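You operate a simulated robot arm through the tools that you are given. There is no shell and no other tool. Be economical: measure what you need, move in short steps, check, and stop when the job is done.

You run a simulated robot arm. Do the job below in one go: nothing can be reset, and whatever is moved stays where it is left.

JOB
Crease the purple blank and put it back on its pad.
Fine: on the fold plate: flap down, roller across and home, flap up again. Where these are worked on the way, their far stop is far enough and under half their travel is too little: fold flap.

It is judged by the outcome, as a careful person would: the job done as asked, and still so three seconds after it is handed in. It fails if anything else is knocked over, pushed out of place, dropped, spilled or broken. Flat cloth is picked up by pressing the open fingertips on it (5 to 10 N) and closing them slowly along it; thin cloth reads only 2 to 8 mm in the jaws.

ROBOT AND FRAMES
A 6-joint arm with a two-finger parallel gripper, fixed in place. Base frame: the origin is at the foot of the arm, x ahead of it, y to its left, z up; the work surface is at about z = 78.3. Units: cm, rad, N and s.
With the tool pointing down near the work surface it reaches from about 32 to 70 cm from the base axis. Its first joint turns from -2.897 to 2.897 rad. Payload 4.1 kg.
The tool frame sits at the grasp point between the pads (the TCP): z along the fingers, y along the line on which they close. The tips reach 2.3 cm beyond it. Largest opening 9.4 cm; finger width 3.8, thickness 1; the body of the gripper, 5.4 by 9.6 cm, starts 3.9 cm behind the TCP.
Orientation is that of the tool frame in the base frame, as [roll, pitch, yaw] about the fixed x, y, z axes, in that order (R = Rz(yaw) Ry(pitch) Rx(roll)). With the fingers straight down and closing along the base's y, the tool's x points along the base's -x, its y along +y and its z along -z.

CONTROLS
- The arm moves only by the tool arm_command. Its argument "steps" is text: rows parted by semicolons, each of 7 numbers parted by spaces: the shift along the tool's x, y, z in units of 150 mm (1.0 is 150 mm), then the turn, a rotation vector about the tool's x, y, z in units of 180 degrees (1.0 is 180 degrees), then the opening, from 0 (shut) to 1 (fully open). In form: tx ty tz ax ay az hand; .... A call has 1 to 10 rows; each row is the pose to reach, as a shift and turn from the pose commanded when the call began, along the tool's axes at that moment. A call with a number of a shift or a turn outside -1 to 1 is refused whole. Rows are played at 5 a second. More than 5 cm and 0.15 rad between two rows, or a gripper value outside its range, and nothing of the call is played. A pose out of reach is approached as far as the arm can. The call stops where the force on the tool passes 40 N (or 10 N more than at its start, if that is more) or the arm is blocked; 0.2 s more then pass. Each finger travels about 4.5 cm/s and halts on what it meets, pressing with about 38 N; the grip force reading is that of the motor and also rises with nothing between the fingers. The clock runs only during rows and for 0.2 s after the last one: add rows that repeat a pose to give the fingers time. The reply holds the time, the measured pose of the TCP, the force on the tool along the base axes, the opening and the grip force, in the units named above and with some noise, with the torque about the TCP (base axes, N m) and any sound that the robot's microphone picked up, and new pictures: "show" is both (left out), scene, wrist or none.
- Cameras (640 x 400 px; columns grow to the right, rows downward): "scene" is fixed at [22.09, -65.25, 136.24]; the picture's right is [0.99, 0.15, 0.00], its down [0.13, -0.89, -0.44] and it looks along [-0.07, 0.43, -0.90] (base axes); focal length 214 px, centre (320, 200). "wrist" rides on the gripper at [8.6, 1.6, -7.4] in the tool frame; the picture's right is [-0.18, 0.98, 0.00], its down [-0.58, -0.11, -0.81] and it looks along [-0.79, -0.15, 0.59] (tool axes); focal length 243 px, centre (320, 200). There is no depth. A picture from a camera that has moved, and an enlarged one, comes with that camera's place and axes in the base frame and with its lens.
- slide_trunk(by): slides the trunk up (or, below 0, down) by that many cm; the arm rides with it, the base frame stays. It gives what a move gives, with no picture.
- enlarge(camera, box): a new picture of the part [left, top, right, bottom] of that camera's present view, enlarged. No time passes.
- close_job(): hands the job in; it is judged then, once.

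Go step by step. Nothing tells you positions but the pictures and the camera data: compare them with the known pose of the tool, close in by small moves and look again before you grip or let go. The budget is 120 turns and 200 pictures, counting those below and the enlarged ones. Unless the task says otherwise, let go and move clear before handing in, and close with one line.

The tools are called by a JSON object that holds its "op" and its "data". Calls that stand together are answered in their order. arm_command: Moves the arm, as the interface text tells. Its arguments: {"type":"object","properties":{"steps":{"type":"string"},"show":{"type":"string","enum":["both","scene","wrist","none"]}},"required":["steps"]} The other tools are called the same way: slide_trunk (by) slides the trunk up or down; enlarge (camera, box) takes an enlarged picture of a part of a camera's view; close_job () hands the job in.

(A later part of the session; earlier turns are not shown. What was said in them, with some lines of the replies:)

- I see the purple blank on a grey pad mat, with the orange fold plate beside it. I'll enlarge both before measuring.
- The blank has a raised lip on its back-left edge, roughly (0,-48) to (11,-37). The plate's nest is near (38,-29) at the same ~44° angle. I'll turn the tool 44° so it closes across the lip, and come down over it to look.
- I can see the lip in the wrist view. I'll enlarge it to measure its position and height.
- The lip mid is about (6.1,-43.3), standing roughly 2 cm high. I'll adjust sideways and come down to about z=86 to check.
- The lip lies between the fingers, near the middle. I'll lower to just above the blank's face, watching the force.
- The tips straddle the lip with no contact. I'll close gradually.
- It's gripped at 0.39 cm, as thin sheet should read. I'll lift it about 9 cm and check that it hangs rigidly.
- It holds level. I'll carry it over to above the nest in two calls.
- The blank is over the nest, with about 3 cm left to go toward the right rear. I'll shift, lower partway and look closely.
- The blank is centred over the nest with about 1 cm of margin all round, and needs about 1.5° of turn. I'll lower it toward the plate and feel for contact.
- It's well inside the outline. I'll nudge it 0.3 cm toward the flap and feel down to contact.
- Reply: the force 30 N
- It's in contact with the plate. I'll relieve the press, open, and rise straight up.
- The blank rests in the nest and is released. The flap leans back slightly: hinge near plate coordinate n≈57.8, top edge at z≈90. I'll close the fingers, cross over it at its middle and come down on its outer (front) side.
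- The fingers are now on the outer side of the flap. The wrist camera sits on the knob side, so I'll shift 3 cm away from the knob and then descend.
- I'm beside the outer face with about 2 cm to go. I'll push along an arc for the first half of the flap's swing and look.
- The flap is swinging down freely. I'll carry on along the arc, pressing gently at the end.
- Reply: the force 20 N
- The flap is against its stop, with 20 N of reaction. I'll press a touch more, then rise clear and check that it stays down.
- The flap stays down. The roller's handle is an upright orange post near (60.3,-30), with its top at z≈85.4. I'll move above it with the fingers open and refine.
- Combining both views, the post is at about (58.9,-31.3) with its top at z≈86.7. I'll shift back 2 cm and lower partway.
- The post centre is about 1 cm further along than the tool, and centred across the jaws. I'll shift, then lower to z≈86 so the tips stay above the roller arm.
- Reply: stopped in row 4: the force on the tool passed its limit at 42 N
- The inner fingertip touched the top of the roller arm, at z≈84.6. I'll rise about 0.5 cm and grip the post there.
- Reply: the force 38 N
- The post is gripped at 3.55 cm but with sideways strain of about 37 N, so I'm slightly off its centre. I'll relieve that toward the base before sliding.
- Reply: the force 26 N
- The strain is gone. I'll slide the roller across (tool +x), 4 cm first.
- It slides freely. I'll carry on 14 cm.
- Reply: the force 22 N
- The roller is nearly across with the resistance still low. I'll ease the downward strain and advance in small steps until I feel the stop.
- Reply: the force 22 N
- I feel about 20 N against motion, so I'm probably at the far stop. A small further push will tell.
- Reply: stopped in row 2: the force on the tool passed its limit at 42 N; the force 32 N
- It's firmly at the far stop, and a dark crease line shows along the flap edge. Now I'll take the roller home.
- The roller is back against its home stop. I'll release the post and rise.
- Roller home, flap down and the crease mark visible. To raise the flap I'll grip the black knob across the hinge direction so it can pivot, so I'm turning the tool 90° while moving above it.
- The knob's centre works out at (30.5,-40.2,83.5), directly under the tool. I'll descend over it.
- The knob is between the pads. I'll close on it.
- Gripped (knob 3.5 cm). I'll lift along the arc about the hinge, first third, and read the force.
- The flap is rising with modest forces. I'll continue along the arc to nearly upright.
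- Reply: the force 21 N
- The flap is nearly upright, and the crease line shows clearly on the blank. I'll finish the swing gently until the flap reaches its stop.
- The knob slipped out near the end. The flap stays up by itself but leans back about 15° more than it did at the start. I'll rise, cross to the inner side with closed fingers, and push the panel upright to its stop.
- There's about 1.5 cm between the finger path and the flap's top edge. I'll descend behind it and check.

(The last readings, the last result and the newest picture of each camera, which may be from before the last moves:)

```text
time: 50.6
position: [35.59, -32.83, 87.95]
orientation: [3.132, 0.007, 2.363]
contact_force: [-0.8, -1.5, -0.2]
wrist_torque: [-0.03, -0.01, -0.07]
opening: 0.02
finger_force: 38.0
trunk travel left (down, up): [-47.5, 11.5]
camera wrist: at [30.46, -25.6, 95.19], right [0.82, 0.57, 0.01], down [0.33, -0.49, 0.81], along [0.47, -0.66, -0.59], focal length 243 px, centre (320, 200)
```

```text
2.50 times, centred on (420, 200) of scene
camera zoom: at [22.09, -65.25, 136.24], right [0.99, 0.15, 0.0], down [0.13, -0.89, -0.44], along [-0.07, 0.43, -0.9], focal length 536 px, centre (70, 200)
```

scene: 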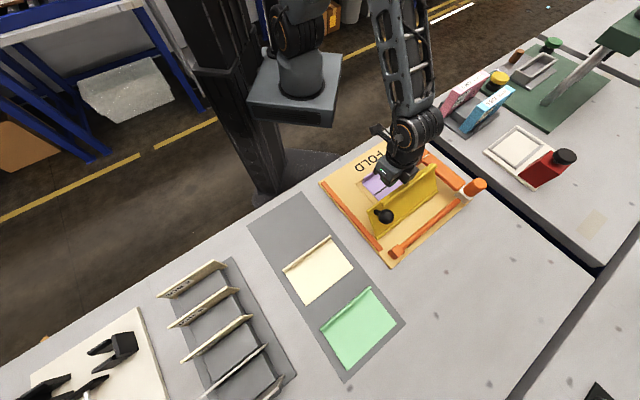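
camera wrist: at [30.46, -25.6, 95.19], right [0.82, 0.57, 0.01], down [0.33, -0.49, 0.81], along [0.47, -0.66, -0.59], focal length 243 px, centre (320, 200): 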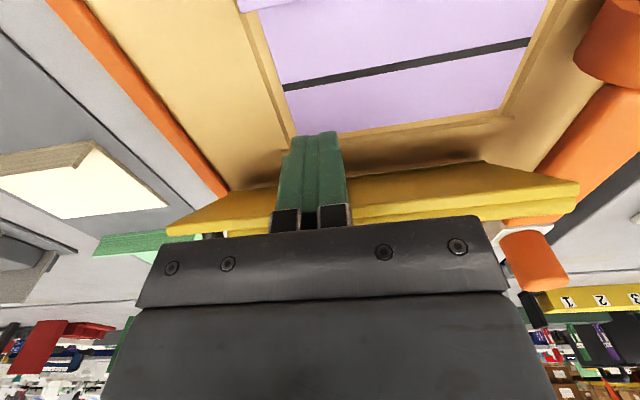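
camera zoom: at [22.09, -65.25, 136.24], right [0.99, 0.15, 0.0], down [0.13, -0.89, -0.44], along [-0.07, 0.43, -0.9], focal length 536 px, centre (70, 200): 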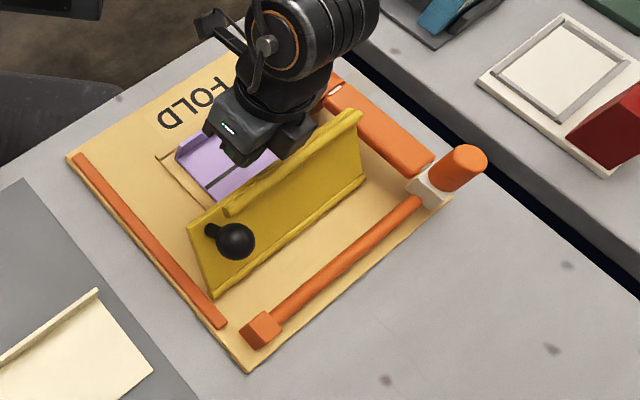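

I'll push outward in small steps until the flap meets its upright stop.

{"op": "arm_command", "data": {"steps": "-0.1 0 0 0 0 0 0; -0.16 0 0 0 0 0 0; -0.22 0 0 0 0 0 0; -0.28 0 0 0 0 0 0; -0.34 0 0 0 0 0 0; -0.38 0 0 0 0 0 0; -0.41 0 0 0 0 0 0; -0.41 0 0 0 0 0 0"}}

{"op": "enlarge", "data": {"camera": "scene", "box": [340, 120, 500, 280]}}

```text
time: 51.4
position: [37.6, -34.78, 88.55]
orientation: [3.135, 0.013, 2.363]
contact_force: [-10.5, 10.7, 27.3]
wrist_torque: [-0.43, -0.29, -0.06]
opening: 0.01
finger_force: 38.1
trunk travel left (down, up): [-47.5, 11.5]
stopped in row 3: the force on the tool passed its limit at 46 N (the readings are from after the stop); the commanded pose is now the measured one
camera wrist: at [32.38, -27.54, 95.86], right [0.82, 0.57, 0.01], down [0.33, -0.48, 0.81], along [0.47, -0.67, -0.58], focal length 243 px, centre (320, 200)
```

scene: 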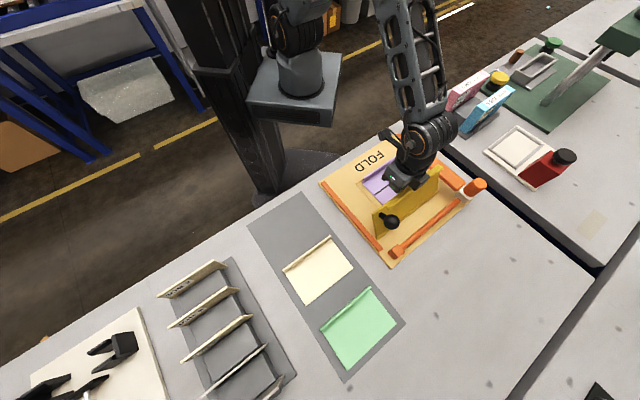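
wrist: 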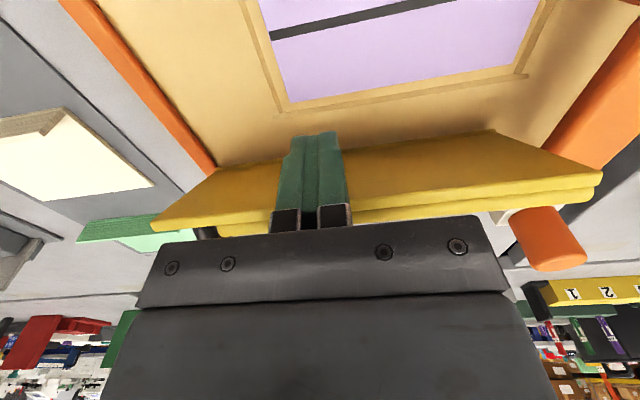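

```text
2.50 times, centred on (420, 200) of scene
camera zoom: at [22.09, -65.25, 136.24], right [0.99, 0.15, 0.0], down [0.13, -0.89, -0.44], along [-0.07, 0.43, -0.9], focal length 536 px, centre (70, 200)
```

zoom: 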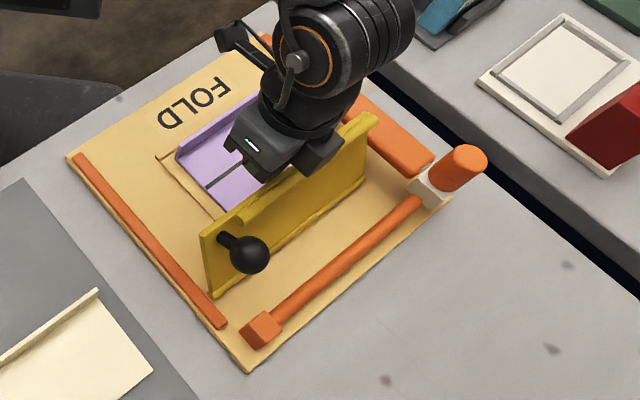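

The flap moved further up, but its rising edge dragged on the fingers (27 N upward). I'll back off slightly, raise 1 cm, and push again.

{"op": "arm_command", "data": {"steps": "0.03 0 0 0 0 0 0; 0.03 0 -0.06 0 0 0 0; -0.01 0 -0.06 0 0 0 0; -0.05 0 -0.065 0 0 0 0; -0.09 0 -0.07 0 0 0 0; -0.12 0 -0.07 0 0 0 0; -0.12 0 -0.07 0 0 0 0"}}

{"op": "enlarge", "data": {"camera": "scene", "box": [340, 120, 500, 280]}}

```text
time: 53.0
position: [39.05, -36.2, 89.48]
orientation: [3.134, 0.013, 2.363]
contact_force: [-2.5, 4.0, 17.7]
wrist_torque: [-0.34, -0.16, 0.01]
opening: 0.01
finger_force: 38.0
trunk travel left (down, up): [-47.5, 11.5]
camera wrist: at [33.81, -28.93, 96.72], right [0.82, 0.57, 0.01], down [0.33, -0.48, 0.81], along [0.47, -0.66, -0.58], focal length 243 px, centre (320, 200)
```

scene: 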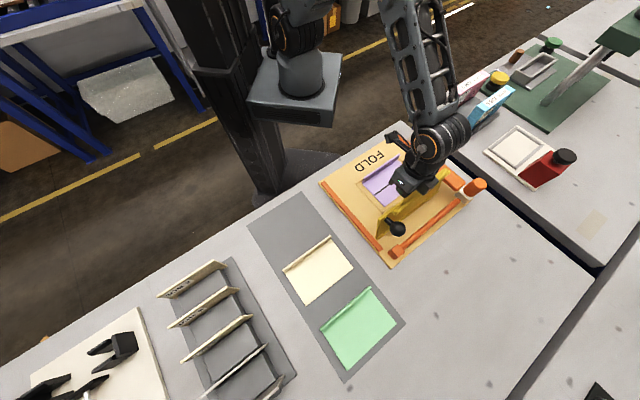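
wrist: 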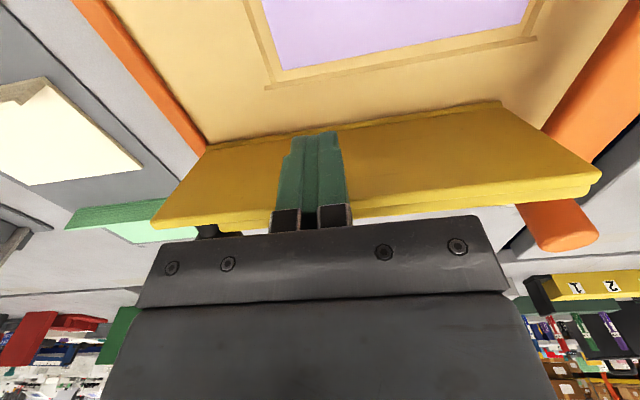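

```text
2.50 times, centred on (420, 200) of scene
camera zoom: at [22.09, -65.25, 136.24], right [0.99, 0.15, 0.0], down [0.13, -0.89, -0.44], along [-0.07, 0.43, -0.9], focal length 536 px, centre (70, 200)
```

zoom: 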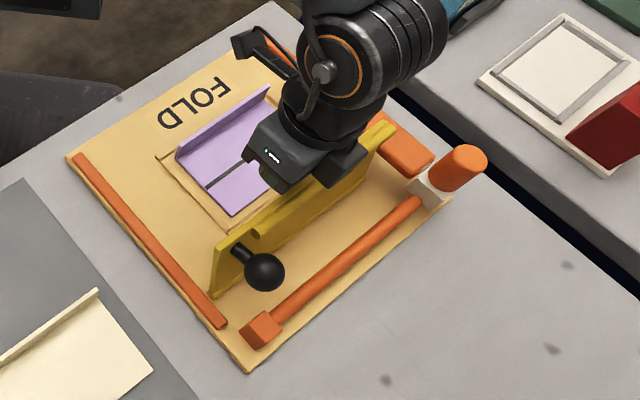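

The flap is almost back at its starting angle. A last small push will meet the stop.

{"op": "arm_command", "data": {"steps": "-0.02 0 -0.01 0 0 0 0; -0.04 0 -0.01 0 0 0 0; -0.06 0 -0.01 0 0 0 0; -0.06 0 -0.01 0 0 0 0", "show": "none"}}

{"op": "enlarge", "data": {"camera": "scene", "box": [340, 120, 500, 280]}}

```text
time: 54.0
position: [39.26, -36.52, 89.57]
orientation: [3.135, 0.005, 2.362]
contact_force: [-15.7, 16.7, 20.7]
wrist_torque: [-0.28, -0.25, -0.06]
opening: 0.0
finger_force: 38.1
trunk travel left (down, up): [-47.5, 11.5]
stopped in row 4: the force on the tool passed its limit at 40 N (the readings are from after the stop); the commanded pose is now the measured one
```

```text
2.50 times, centred on (420, 200) of scene
camera zoom: at [22.09, -65.25, 136.24], right [0.99, 0.15, 0.0], down [0.13, -0.89, -0.44], along [-0.07, 0.43, -0.9], focal length 536 px, centre (70, 200)
```

zoom: 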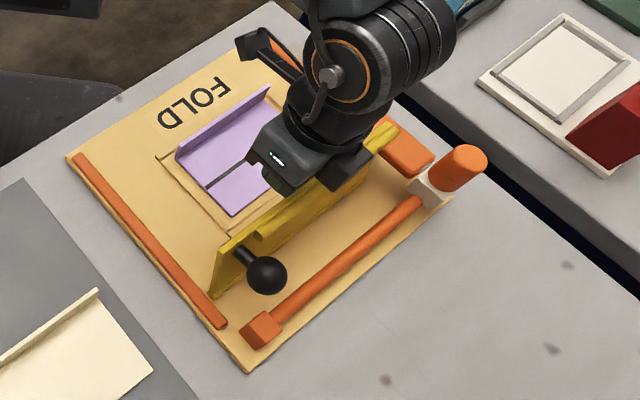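

The flap is at its upright stop, matching the first picture. I'll back off inward, rise, and turn the tool back to grip the blank's lip.

{"op": "arm_command", "data": {"steps": "0.1 0 0 0 0 0 0; 0.2 0 -0.1 0 0 0 0; 0.25 0 -0.4 0 0 -0.04 0; 0.35 0.07 -0.5 0 0 -0.08 0; 0.45 0.14 -0.5 0 0 -0.12 0.4; 0.55 0.21 -0.5 0 0 -0.165 0.5; 0.65 0.28 -0.5 0 0 -0.21 0.5; 0.73 0.324 -0.5 0 0 -0.25 0.5", "show": "none"}}

{"op": "arm_command", "data": {"steps": "0 0 0 0 0 -0.04 0.5; 0 0 0 0 0 -0.08 0.5; 0 0 0 0 0 -0.12 0.5; 0 0 0 0 0 -0.165 0.5; 0 0 0 0 0 -0.21 0.5; 0 0 0 0 0 -0.25 0.5; 0 0 0 0 0 -0.25 0.5"}}

{"op": "enlarge", "data": {"camera": "scene", "box": [340, 120, 480, 260]}}

```text
time: 55.8
position: [35.17, -25.67, 96.74]
orientation: [3.139, 0.007, -3.133]
contact_force: [0.1, 0.8, 0.7]
wrist_torque: [-0.02, 0.01, 0.0]
opening: 4.67
finger_force: 0.1
trunk travel left (down, up): [-47.5, 11.5]
```

```text
time: 57.4
position: [35.14, -25.41, 96.7]
orientation: [-3.14, 0.007, -2.348]
contact_force: [0.0, 0.4, 0.5]
wrist_torque: [0.0, -0.01, 0.0]
opening: 4.71
finger_force: 0.1
trunk travel left (down, up): [-47.5, 11.5]
camera wrist: at [27.77, -30.62, 104.12], right [-0.57, 0.82, 0.0], down [0.48, 0.33, 0.81], along [0.67, 0.46, -0.59], focal length 243 px, centre (320, 200)
```

scene: 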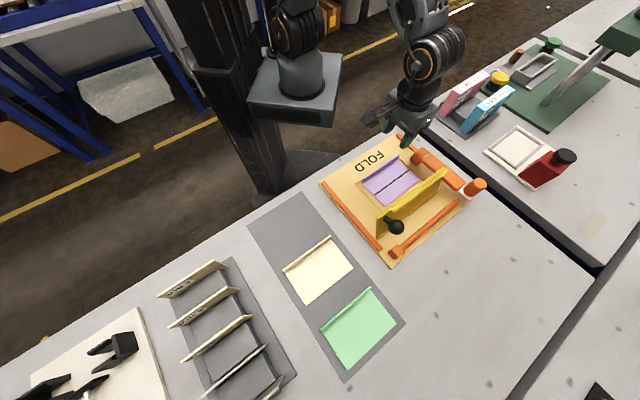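
wrist: 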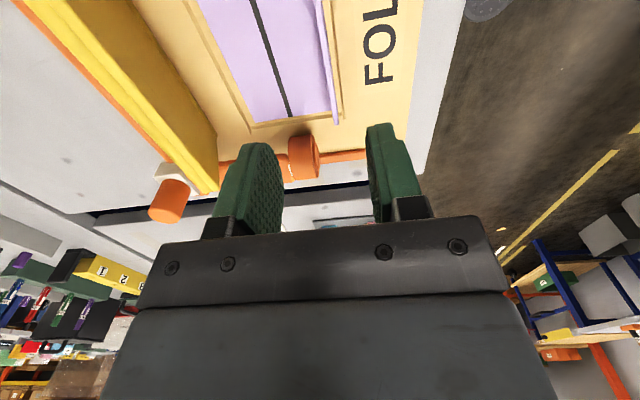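

```text
2.86 times, centred on (410, 190) of scene
camera zoom: at [22.09, -65.25, 136.24], right [0.99, 0.15, 0.0], down [0.13, -0.89, -0.44], along [-0.07, 0.43, -0.9], focal length 613 px, centre (63, 229)
```

zoom: 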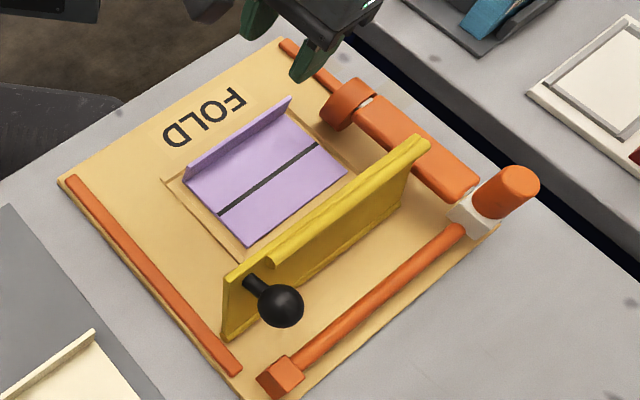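

The crease shows in the blank. The knob looks slightly shifted from its earlier place, so I'll check the flap at higher zoom.

{"op": "enlarge", "data": {"camera": "scene", "box": [340, 120, 500, 280]}}

```text
2.50 times, centred on (420, 200) of scene
camera zoom: at [22.09, -65.25, 136.24], right [0.99, 0.15, 0.0], down [0.13, -0.89, -0.44], along [-0.07, 0.43, -0.9], focal length 536 px, centre (70, 200)
```

zoom: 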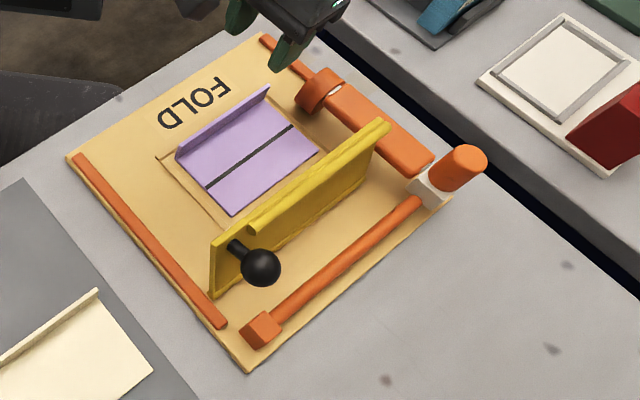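

The flap has settled back about 5° from its original stop. I'll push it once more from the inner side, at this tool angle, before handling the blank.

{"op": "arm_command", "data": {"steps": "0 -0.1 0 0 0 0 0.2; 0 -0.3 0.1 0 0 0 0; 0 -0.45 0.3 0 0 0 0; 0 -0.5 0.47 0 0 0 0; 0 -0.6 0.47 0 0 0 0; 0 -0.66 0.47 0 0 0 0; 0 -0.7 0.47 0 0 0 0; 0 -0.73 0.47 0 0 0 0; 0 -0.73 0.47 0 0 0 0", "show": "wrist"}}

{"op": "enlarge", "data": {"camera": "scene", "box": [340, 120, 500, 280]}}

```text
time: 59.4
position: [43.04, -33.4, 89.72]
orientation: [-3.141, 0.008, -2.351]
contact_force: [-1.2, 0.9, 1.8]
wrist_torque: [-0.02, 0.0, -0.06]
opening: 0.01
finger_force: 38.3
trunk travel left (down, up): [-47.5, 11.5]
camera wrist: at [35.61, -38.36, 97.11], right [-0.57, 0.82, 0.0], down [0.48, 0.33, 0.81], along [0.67, 0.46, -0.59], focal length 243 px, centre (320, 200)
```

wrist: 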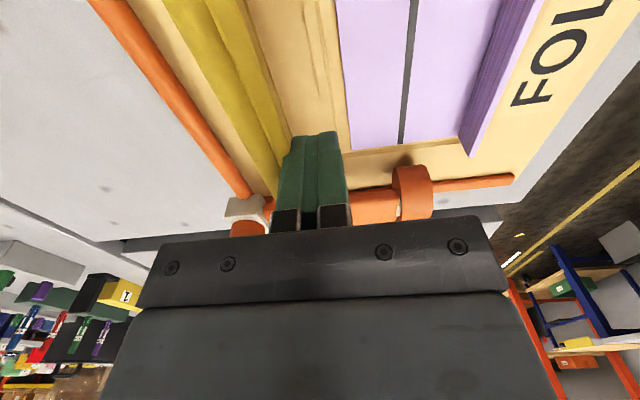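

```text
2.50 times, centred on (420, 200) of scene
camera zoom: at [22.09, -65.25, 136.24], right [0.99, 0.15, 0.0], down [0.13, -0.89, -0.44], along [-0.07, 0.43, -0.9], focal length 536 px, centre (70, 200)
```

zoom: 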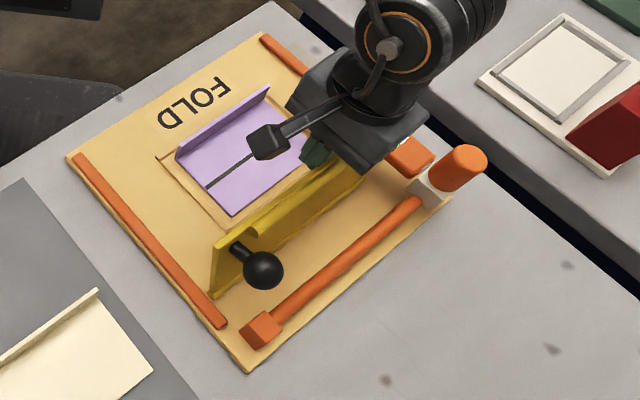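

I'm just touching. I'll push on in small steps.

{"op": "arm_command", "data": {"steps": "0 -0.02 0 0 0 0 0; 0 -0.04 0 0 0 0 0; 0 -0.06 0 0 0 0 0; 0 -0.08 0 0 0 0 0; 0 -0.1 0 0 0 0 0; 0 -0.1 0 0 0 0 0", "show": "none"}}

{"op": "enlarge", "data": {"camera": "scene", "box": [340, 120, 500, 280]}}

```text
time: 60.5
position: [43.42, -33.75, 89.83]
orientation: [3.127, 0.007, -2.353]
contact_force: [-15.5, 19.7, 15.3]
wrist_torque: [-0.24, 0.17, -0.45]
opening: 0.0
finger_force: 37.9
trunk travel left (down, up): [-47.5, 11.5]
stopped in row 5: the force on the tool passed its limit at 43 N (the readings are from after the stop); the commanded pose is now the measured one
```

```text
2.50 times, centred on (420, 200) of scene
camera zoom: at [22.09, -65.25, 136.24], right [0.99, 0.15, 0.0], down [0.13, -0.89, -0.44], along [-0.07, 0.43, -0.9], focal length 536 px, centre (70, 200)
```

zoom: 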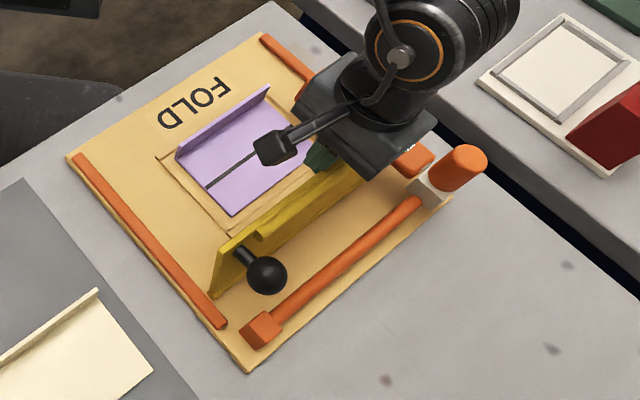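

It's at the stop again. I'll retreat by rising straight up along the panel rather than pulling back.

{"op": "arm_command", "data": {"steps": "0 0.01 -0.03 0 0 0 0; 0 0.02 -0.08 0 0 0 0; 0 0.03 -0.15 0 0 0 0; 0 0.05 -0.3 0 0 0 0; 0 0.05 -0.5 0 0 0 0; 0 0.05 -0.5 0 0 0 0", "show": "none"}}

{"op": "enlarge", "data": {"camera": "scene", "box": [340, 120, 500, 280]}}

```text
time: 61.9
position: [43.19, -33.59, 97.13]
orientation: [3.128, 0.006, -2.351]
contact_force: [-0.7, 1.0, 0.7]
wrist_torque: [0.02, -0.01, -0.01]
opening: 0.0
finger_force: 37.9
trunk travel left (down, up): [-47.5, 11.5]
```

```text
2.50 times, centred on (420, 200) of scene
camera zoom: at [22.09, -65.25, 136.24], right [0.99, 0.15, 0.0], down [0.13, -0.89, -0.44], along [-0.07, 0.43, -0.9], focal length 536 px, centre (70, 200)
```

zoom: 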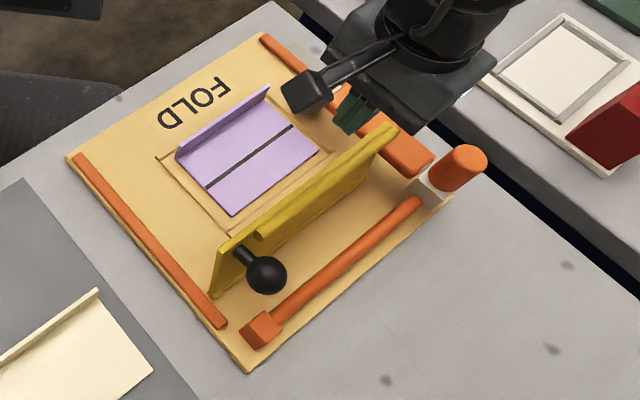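

The flap now stays fully up. I'll return over the blank's lip, level the tool, and come down to just above it.

{"op": "arm_command", "data": {"steps": "0 0.25 0 0.002 0.001 0 0.2; -0.005 0.5 0 0.0043 0.0019 0 0.5; -0.005 0.781 0 0.0043 0.0019 0 0.6; -0.005 0.781 0.3 0.0043 0.0019 0 0.6; -0.005 0.781 0.6 0.0043 0.0019 0 0.6; -0.005 0.781 0.6 0.0043 0.0019 0 0.6"}}

{"op": "enlarge", "data": {"camera": "scene", "box": [340, 120, 460, 240]}}

```text
time: 63.3
position: [34.95, -25.15, 88.3]
orientation: [-3.141, 0.003, -2.351]
contact_force: [0.7, 1.1, 0.1]
wrist_torque: [0.07, 0.03, -0.01]
opening: 5.64
finger_force: 0.1
trunk travel left (down, up): [-47.5, 11.5]
camera wrist: at [27.59, -30.3, 95.58], right [-0.57, 0.82, 0.0], down [0.49, 0.34, 0.81], along [0.66, 0.46, -0.59], focal length 243 px, centre (320, 200)
```

scene: 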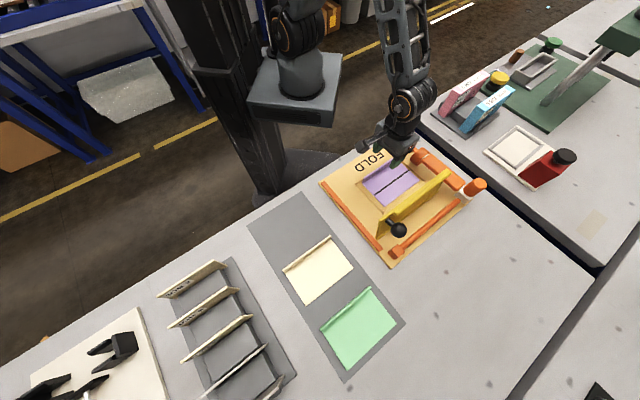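
wrist: 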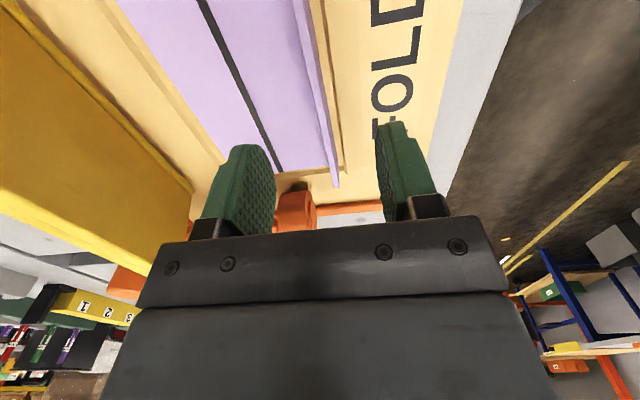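

```text
3.33 times, centred on (400, 180) of scene
camera zoom: at [22.09, -65.25, 136.24], right [0.99, 0.15, 0.0], down [0.13, -0.89, -0.44], along [-0.07, 0.43, -0.9], focal length 715 px, centre (53, 267)
```

zoom: 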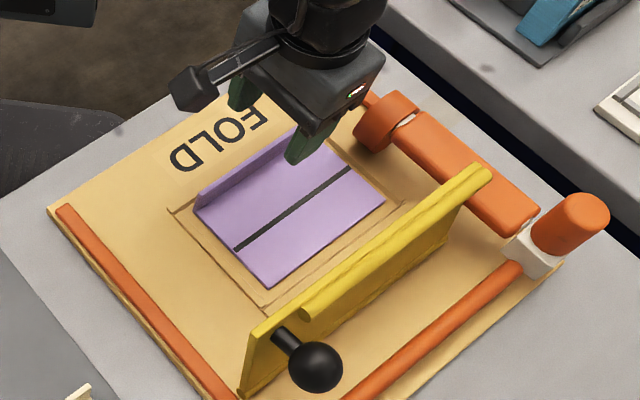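

The lip is between the fingers. I'll lower and close on it.

{"op": "arm_command", "data": {"steps": "0 -0.006 0.2 0 0 0 0.6; 0 -0.006 0.365 0 0 0 0.6; 0 -0.006 0.365 0 0 0 0.6; 0 -0.006 0.365 0 0 0 0.4; 0 -0.006 0.365 0 0 0 0.25; 0 -0.006 0.365 0 0 0 0.1; 0 -0.006 0.365 0 0 0 0; 0 -0.006 0.365 0 0 0 0; 0 -0.006 0.365 0 0 0 0", "show": "wrist"}}

```text
time: 65.3
position: [34.98, -25.33, 82.81]
orientation: [3.141, 0.002, -2.353]
contact_force: [-0.5, 0.5, -0.7]
wrist_torque: [0.01, -0.01, 0.0]
opening: 0.38
finger_force: 38.6
trunk travel left (down, up): [-47.5, 11.5]
camera wrist: at [27.63, -30.32, 90.13], right [-0.57, 0.82, 0.0], down [0.49, 0.34, 0.81], along [0.66, 0.46, -0.59], focal length 243 px, centre (320, 200)
```

wrist: 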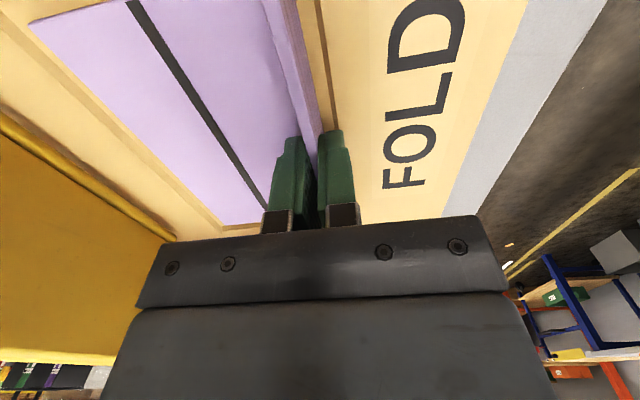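

Gripped at 0.38 cm again. I'll lift clear and carry it back toward its pad.

{"op": "arm_command", "data": {"steps": "0 0 -0.15 0 0 0 0; 0 0 -0.35 0 0 0 0; 0 0 -0.6 0 0 0 0; 0.25 0.06 -0.6 0 0 0.0067 0; 0.5 0.12 -0.6 0 0 0.0067 0; 0.75 0.18 -0.6 0 0 0.0067 0; 1 0.233 -0.6 0 0 0.0067 0; 1 0.233 -0.6 0 0 0.0067 0"}}

{"op": "enlarge", "data": {"camera": "scene", "box": [340, 120, 500, 280]}}

```text
time: 67.1
position: [21.71, -33.41, 91.76]
orientation: [-3.14, 0.001, -2.374]
contact_force: [0.0, -0.7, -0.3]
wrist_torque: [0.01, 0.02, 0.03]
opening: 0.41
finger_force: 38.0
trunk travel left (down, up): [-47.5, 11.5]
camera wrist: at [14.4, -38.36, 99.1], right [-0.55, 0.83, 0.0], down [0.49, 0.33, 0.81], along [0.67, 0.44, -0.59], focal length 243 px, centre (320, 200)
```

scene: 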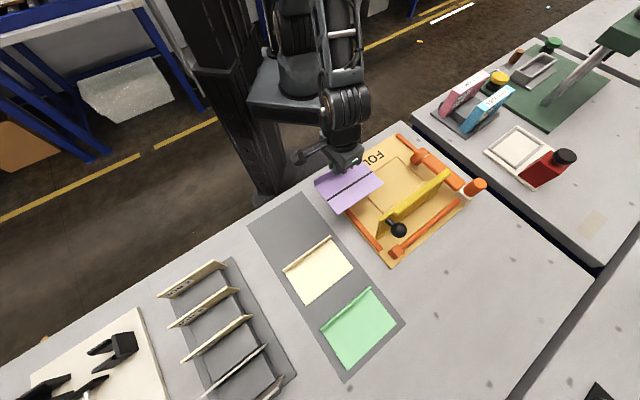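
wrist: 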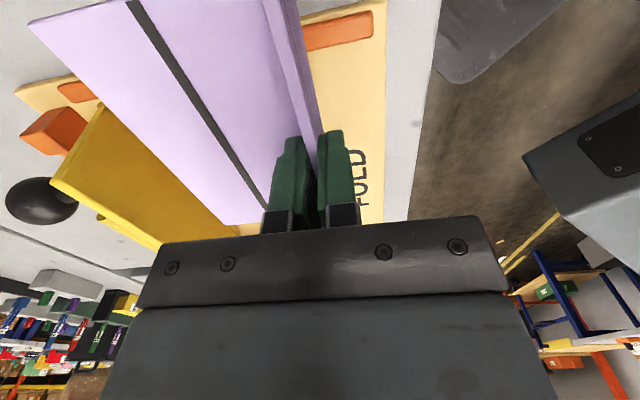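

```text
2.50 times, centred on (420, 200) of scene
camera zoom: at [22.09, -65.25, 136.24], right [0.99, 0.15, 0.0], down [0.13, -0.89, -0.44], along [-0.07, 0.43, -0.9], focal length 536 px, centre (70, 200)
```

zoom: 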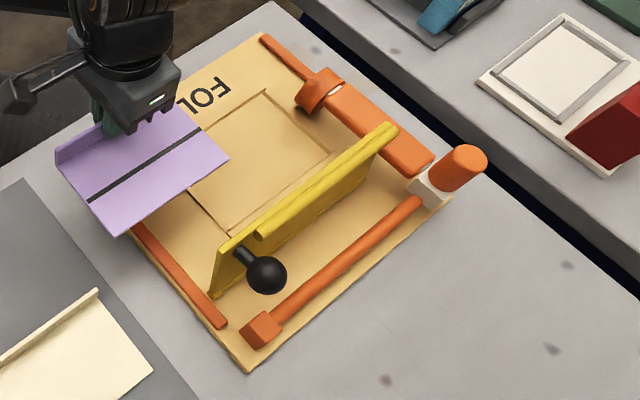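

The flap is still up and the roller still home. I'll carry on to above the pad.

{"op": "arm_command", "data": {"steps": "0.25 0.05 0 0 0 0 0; 0.5 0.1 0 0 0 0 0; 0.75 0.15 0 0 0 0 0; 1 0.2 0 0 0 0 0", "show": "none"}}

{"op": "arm_command", "data": {"steps": "0.205 0.041 0 0 0 0 0; 0.205 0.041 0.2 0 0 0 0; 0.205 0.041 0.48 0 0 0 0; 0.205 0.041 0.48 0 0 0 0"}}

{"op": "enlarge", "data": {"camera": "scene", "box": [240, 180, 330, 260]}}

```text
time: 68.1
position: [9.06, -41.8, 91.62]
orientation: [-3.14, 0.002, -2.371]
contact_force: [0.2, 0.6, 0.2]
wrist_torque: [-0.02, 0.02, 0.01]
opening: 0.36
finger_force: 37.9
trunk travel left (down, up): [-47.5, 11.5]
```

```text
time: 69.1
position: [6.46, -43.46, 84.45]
orientation: [-3.142, 0.002, -2.373]
contact_force: [-0.9, 0.0, 0.4]
wrist_torque: [0.02, -0.01, 0.02]
opening: 0.36
finger_force: 38.7
trunk travel left (down, up): [-47.5, 11.5]
camera wrist: at [-1.07, -48.28, 91.9], right [-0.55, 0.83, 0.0], down [0.49, 0.32, 0.81], along [0.67, 0.44, -0.59], focal length 243 px, centre (320, 200)
```

scene: 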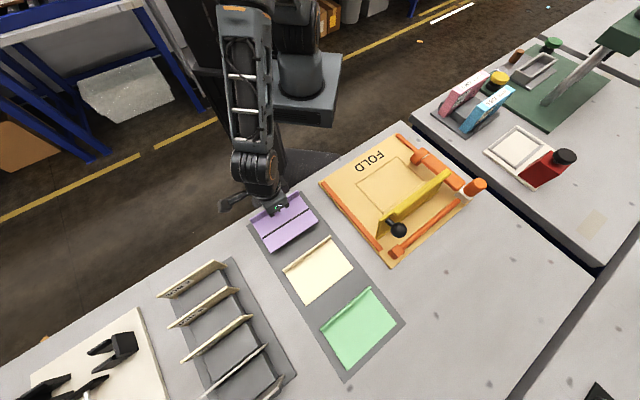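
wrist: 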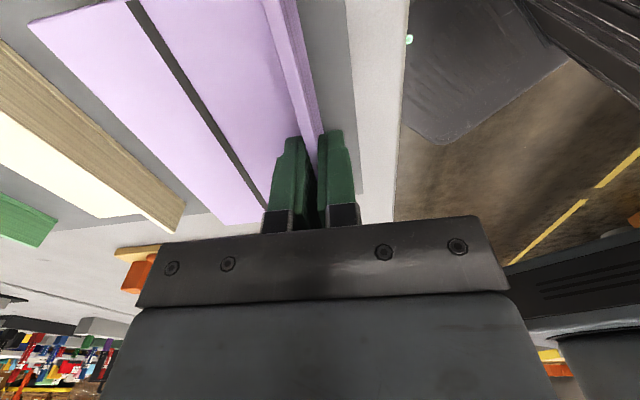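

```text
5.00 times, centred on (285, 220) of scene
camera zoom: at [22.09, -65.25, 136.24], right [0.99, 0.15, 0.0], down [0.13, -0.89, -0.44], along [-0.07, 0.43, -0.9], focal length 1072 px, centre (495, 100)
```

zoom: 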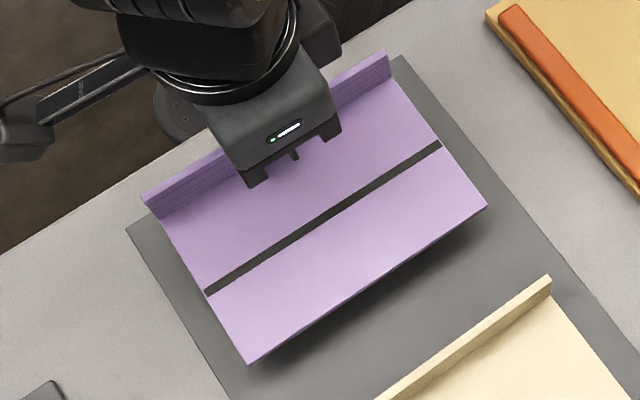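

I'm about 0.3 cm off the original spot. I'll correct that and lower to just above contact.

{"op": "arm_command", "data": {"steps": "0.009 0.018 0.06 0 0 0 0; 0.009 0.018 0.13 0 0 0 0; 0.009 0.018 0.15 0 0 0 0; 0.009 0.018 0.15 0 0 0 0", "show": "none"}}

{"op": "enlarge", "data": {"camera": "scene", "box": [240, 180, 330, 260]}}

```text
time: 70.1
position: [6.11, -43.4, 82.29]
orientation: [-3.141, 0.0, -2.372]
contact_force: [-0.1, -0.2, -0.6]
wrist_torque: [0.03, 0.02, 0.01]
opening: 0.38
finger_force: 37.9
trunk travel left (down, up): [-47.5, 11.5]
```

```text
5.00 times, centred on (285, 220) of scene
camera zoom: at [22.09, -65.25, 136.24], right [0.99, 0.15, 0.0], down [0.13, -0.89, -0.44], along [-0.07, 0.43, -0.9], focal length 1072 px, centre (495, 100)
```

zoom: 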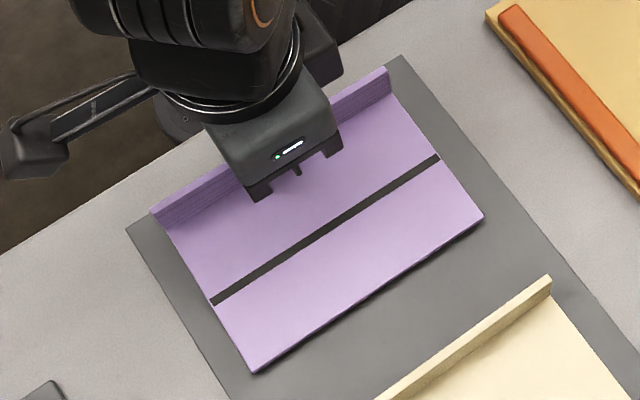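

It sits within 0.3 cm of the original outline. I'll trim slightly and feel down to contact.

{"op": "arm_command", "data": {"steps": "-0.015 0 0.01 0 0 0 0; -0.015 0 0.02 0 0 0 0; -0.015 0 0.025 0 0 0 0; -0.015 0 0.025 0 0 0 0", "show": "none"}}

```text
time: 71.1
position: [6.19, -43.29, 82.0]
orientation: [-3.141, 0.003, -2.373]
contact_force: [0.4, 0.4, 0.2]
wrist_torque: [0.01, 0.01, 0.03]
opening: 0.37
finger_force: 38.2
trunk travel left (down, up): [-47.5, 11.5]
```

{"op": "arm_command", "data": {"steps": "0 0 0.007 0 0 0 0; 0 0 0.013 0 0 0 0; 0 0 0.013 0 0 0 0", "show": "none"}}

{"op": "enlarge", "data": {"camera": "scene", "box": [240, 180, 330, 260]}}

```text
time: 71.9
position: [6.21, -43.13, 81.82]
orientation: [-3.139, 0.001, -2.373]
contact_force: [-2.5, 1.1, 11.4]
wrist_torque: [0.19, -0.21, 0.01]
opening: 0.35
finger_force: 38.3
trunk travel left (down, up): [-47.5, 11.5]
```

```text
5.00 times, centred on (285, 220) of scene
camera zoom: at [22.09, -65.25, 136.24], right [0.99, 0.15, 0.0], down [0.13, -0.89, -0.44], along [-0.07, 0.43, -0.9], focal length 1072 px, centre (495, 100)
```

zoom: 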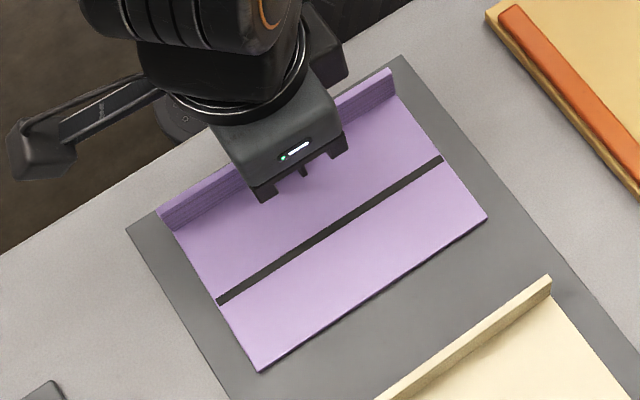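

The blank touches the pad with 11 N and its outline matches the original. I'll release and rise.

{"op": "arm_command", "data": {"steps": "0 0 -0.003 0 0 0 0.1; 0 0 -0.003 0 0 0 0.2; 0 0 -0.003 0 0 0 0.4; 0 0 -0.003 0 0 0 0.4; 0 0 -0.2 0 0 0 0.4; 0 0 -0.5 0 0 0 0.4; 0 0 -0.8 0 0 0 0.4; 0 0 -0.8 0 0 0 0.4", "show": "scene"}}

{"op": "enlarge", "data": {"camera": "scene", "box": [240, 180, 330, 260]}}

{"op": "enlarge", "data": {"camera": "scene", "box": [340, 120, 500, 280]}}

```text
time: 73.7
position: [6.23, -43.17, 93.85]
orientation: [3.141, 0.002, -2.374]
contact_force: [-0.3, -0.6, -0.5]
wrist_torque: [-0.01, -0.01, 0.03]
opening: 3.78
finger_force: 0.0
trunk travel left (down, up): [-47.5, 11.5]
```

scene: 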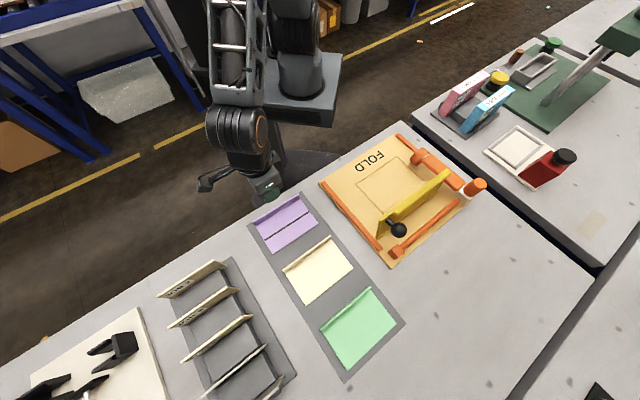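

```text
5.00 times, centred on (285, 220) of scene
camera zoom: at [22.09, -65.25, 136.24], right [0.99, 0.15, 0.0], down [0.13, -0.89, -0.44], along [-0.07, 0.43, -0.9], focal length 1072 px, centre (495, 100)
```

zoom: 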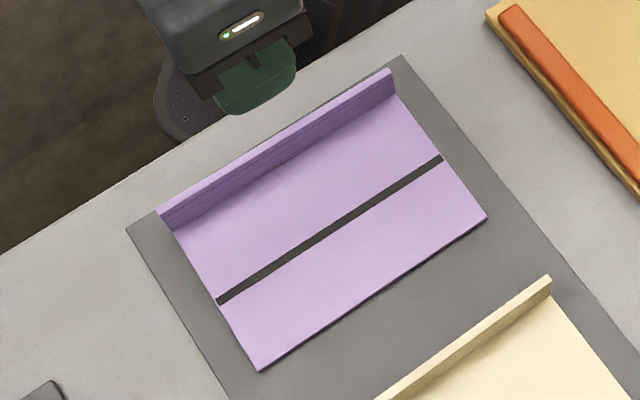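

```text
2.50 times, centred on (420, 200) of scene
camera zoom: at [22.09, -65.25, 136.24], right [0.99, 0.15, 0.0], down [0.13, -0.89, -0.44], along [-0.07, 0.43, -0.9], focal length 536 px, centre (70, 200)
```

zoom: 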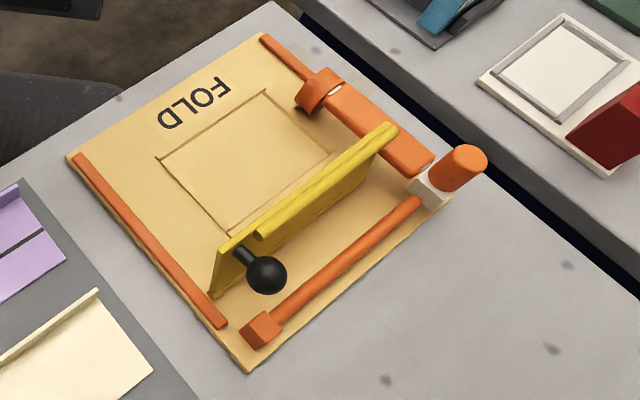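

The creased blank lies on its pad where it started, the flap is up, the roller is home, and the gripper is clear. I'll hand it in.

{"op": "close_job", "data": {}}

```text
The job is handed in.
```

The purple blank is creased and back on its pad where it started. The flap is up, the roller is home, and I saw nothing else disturbed.
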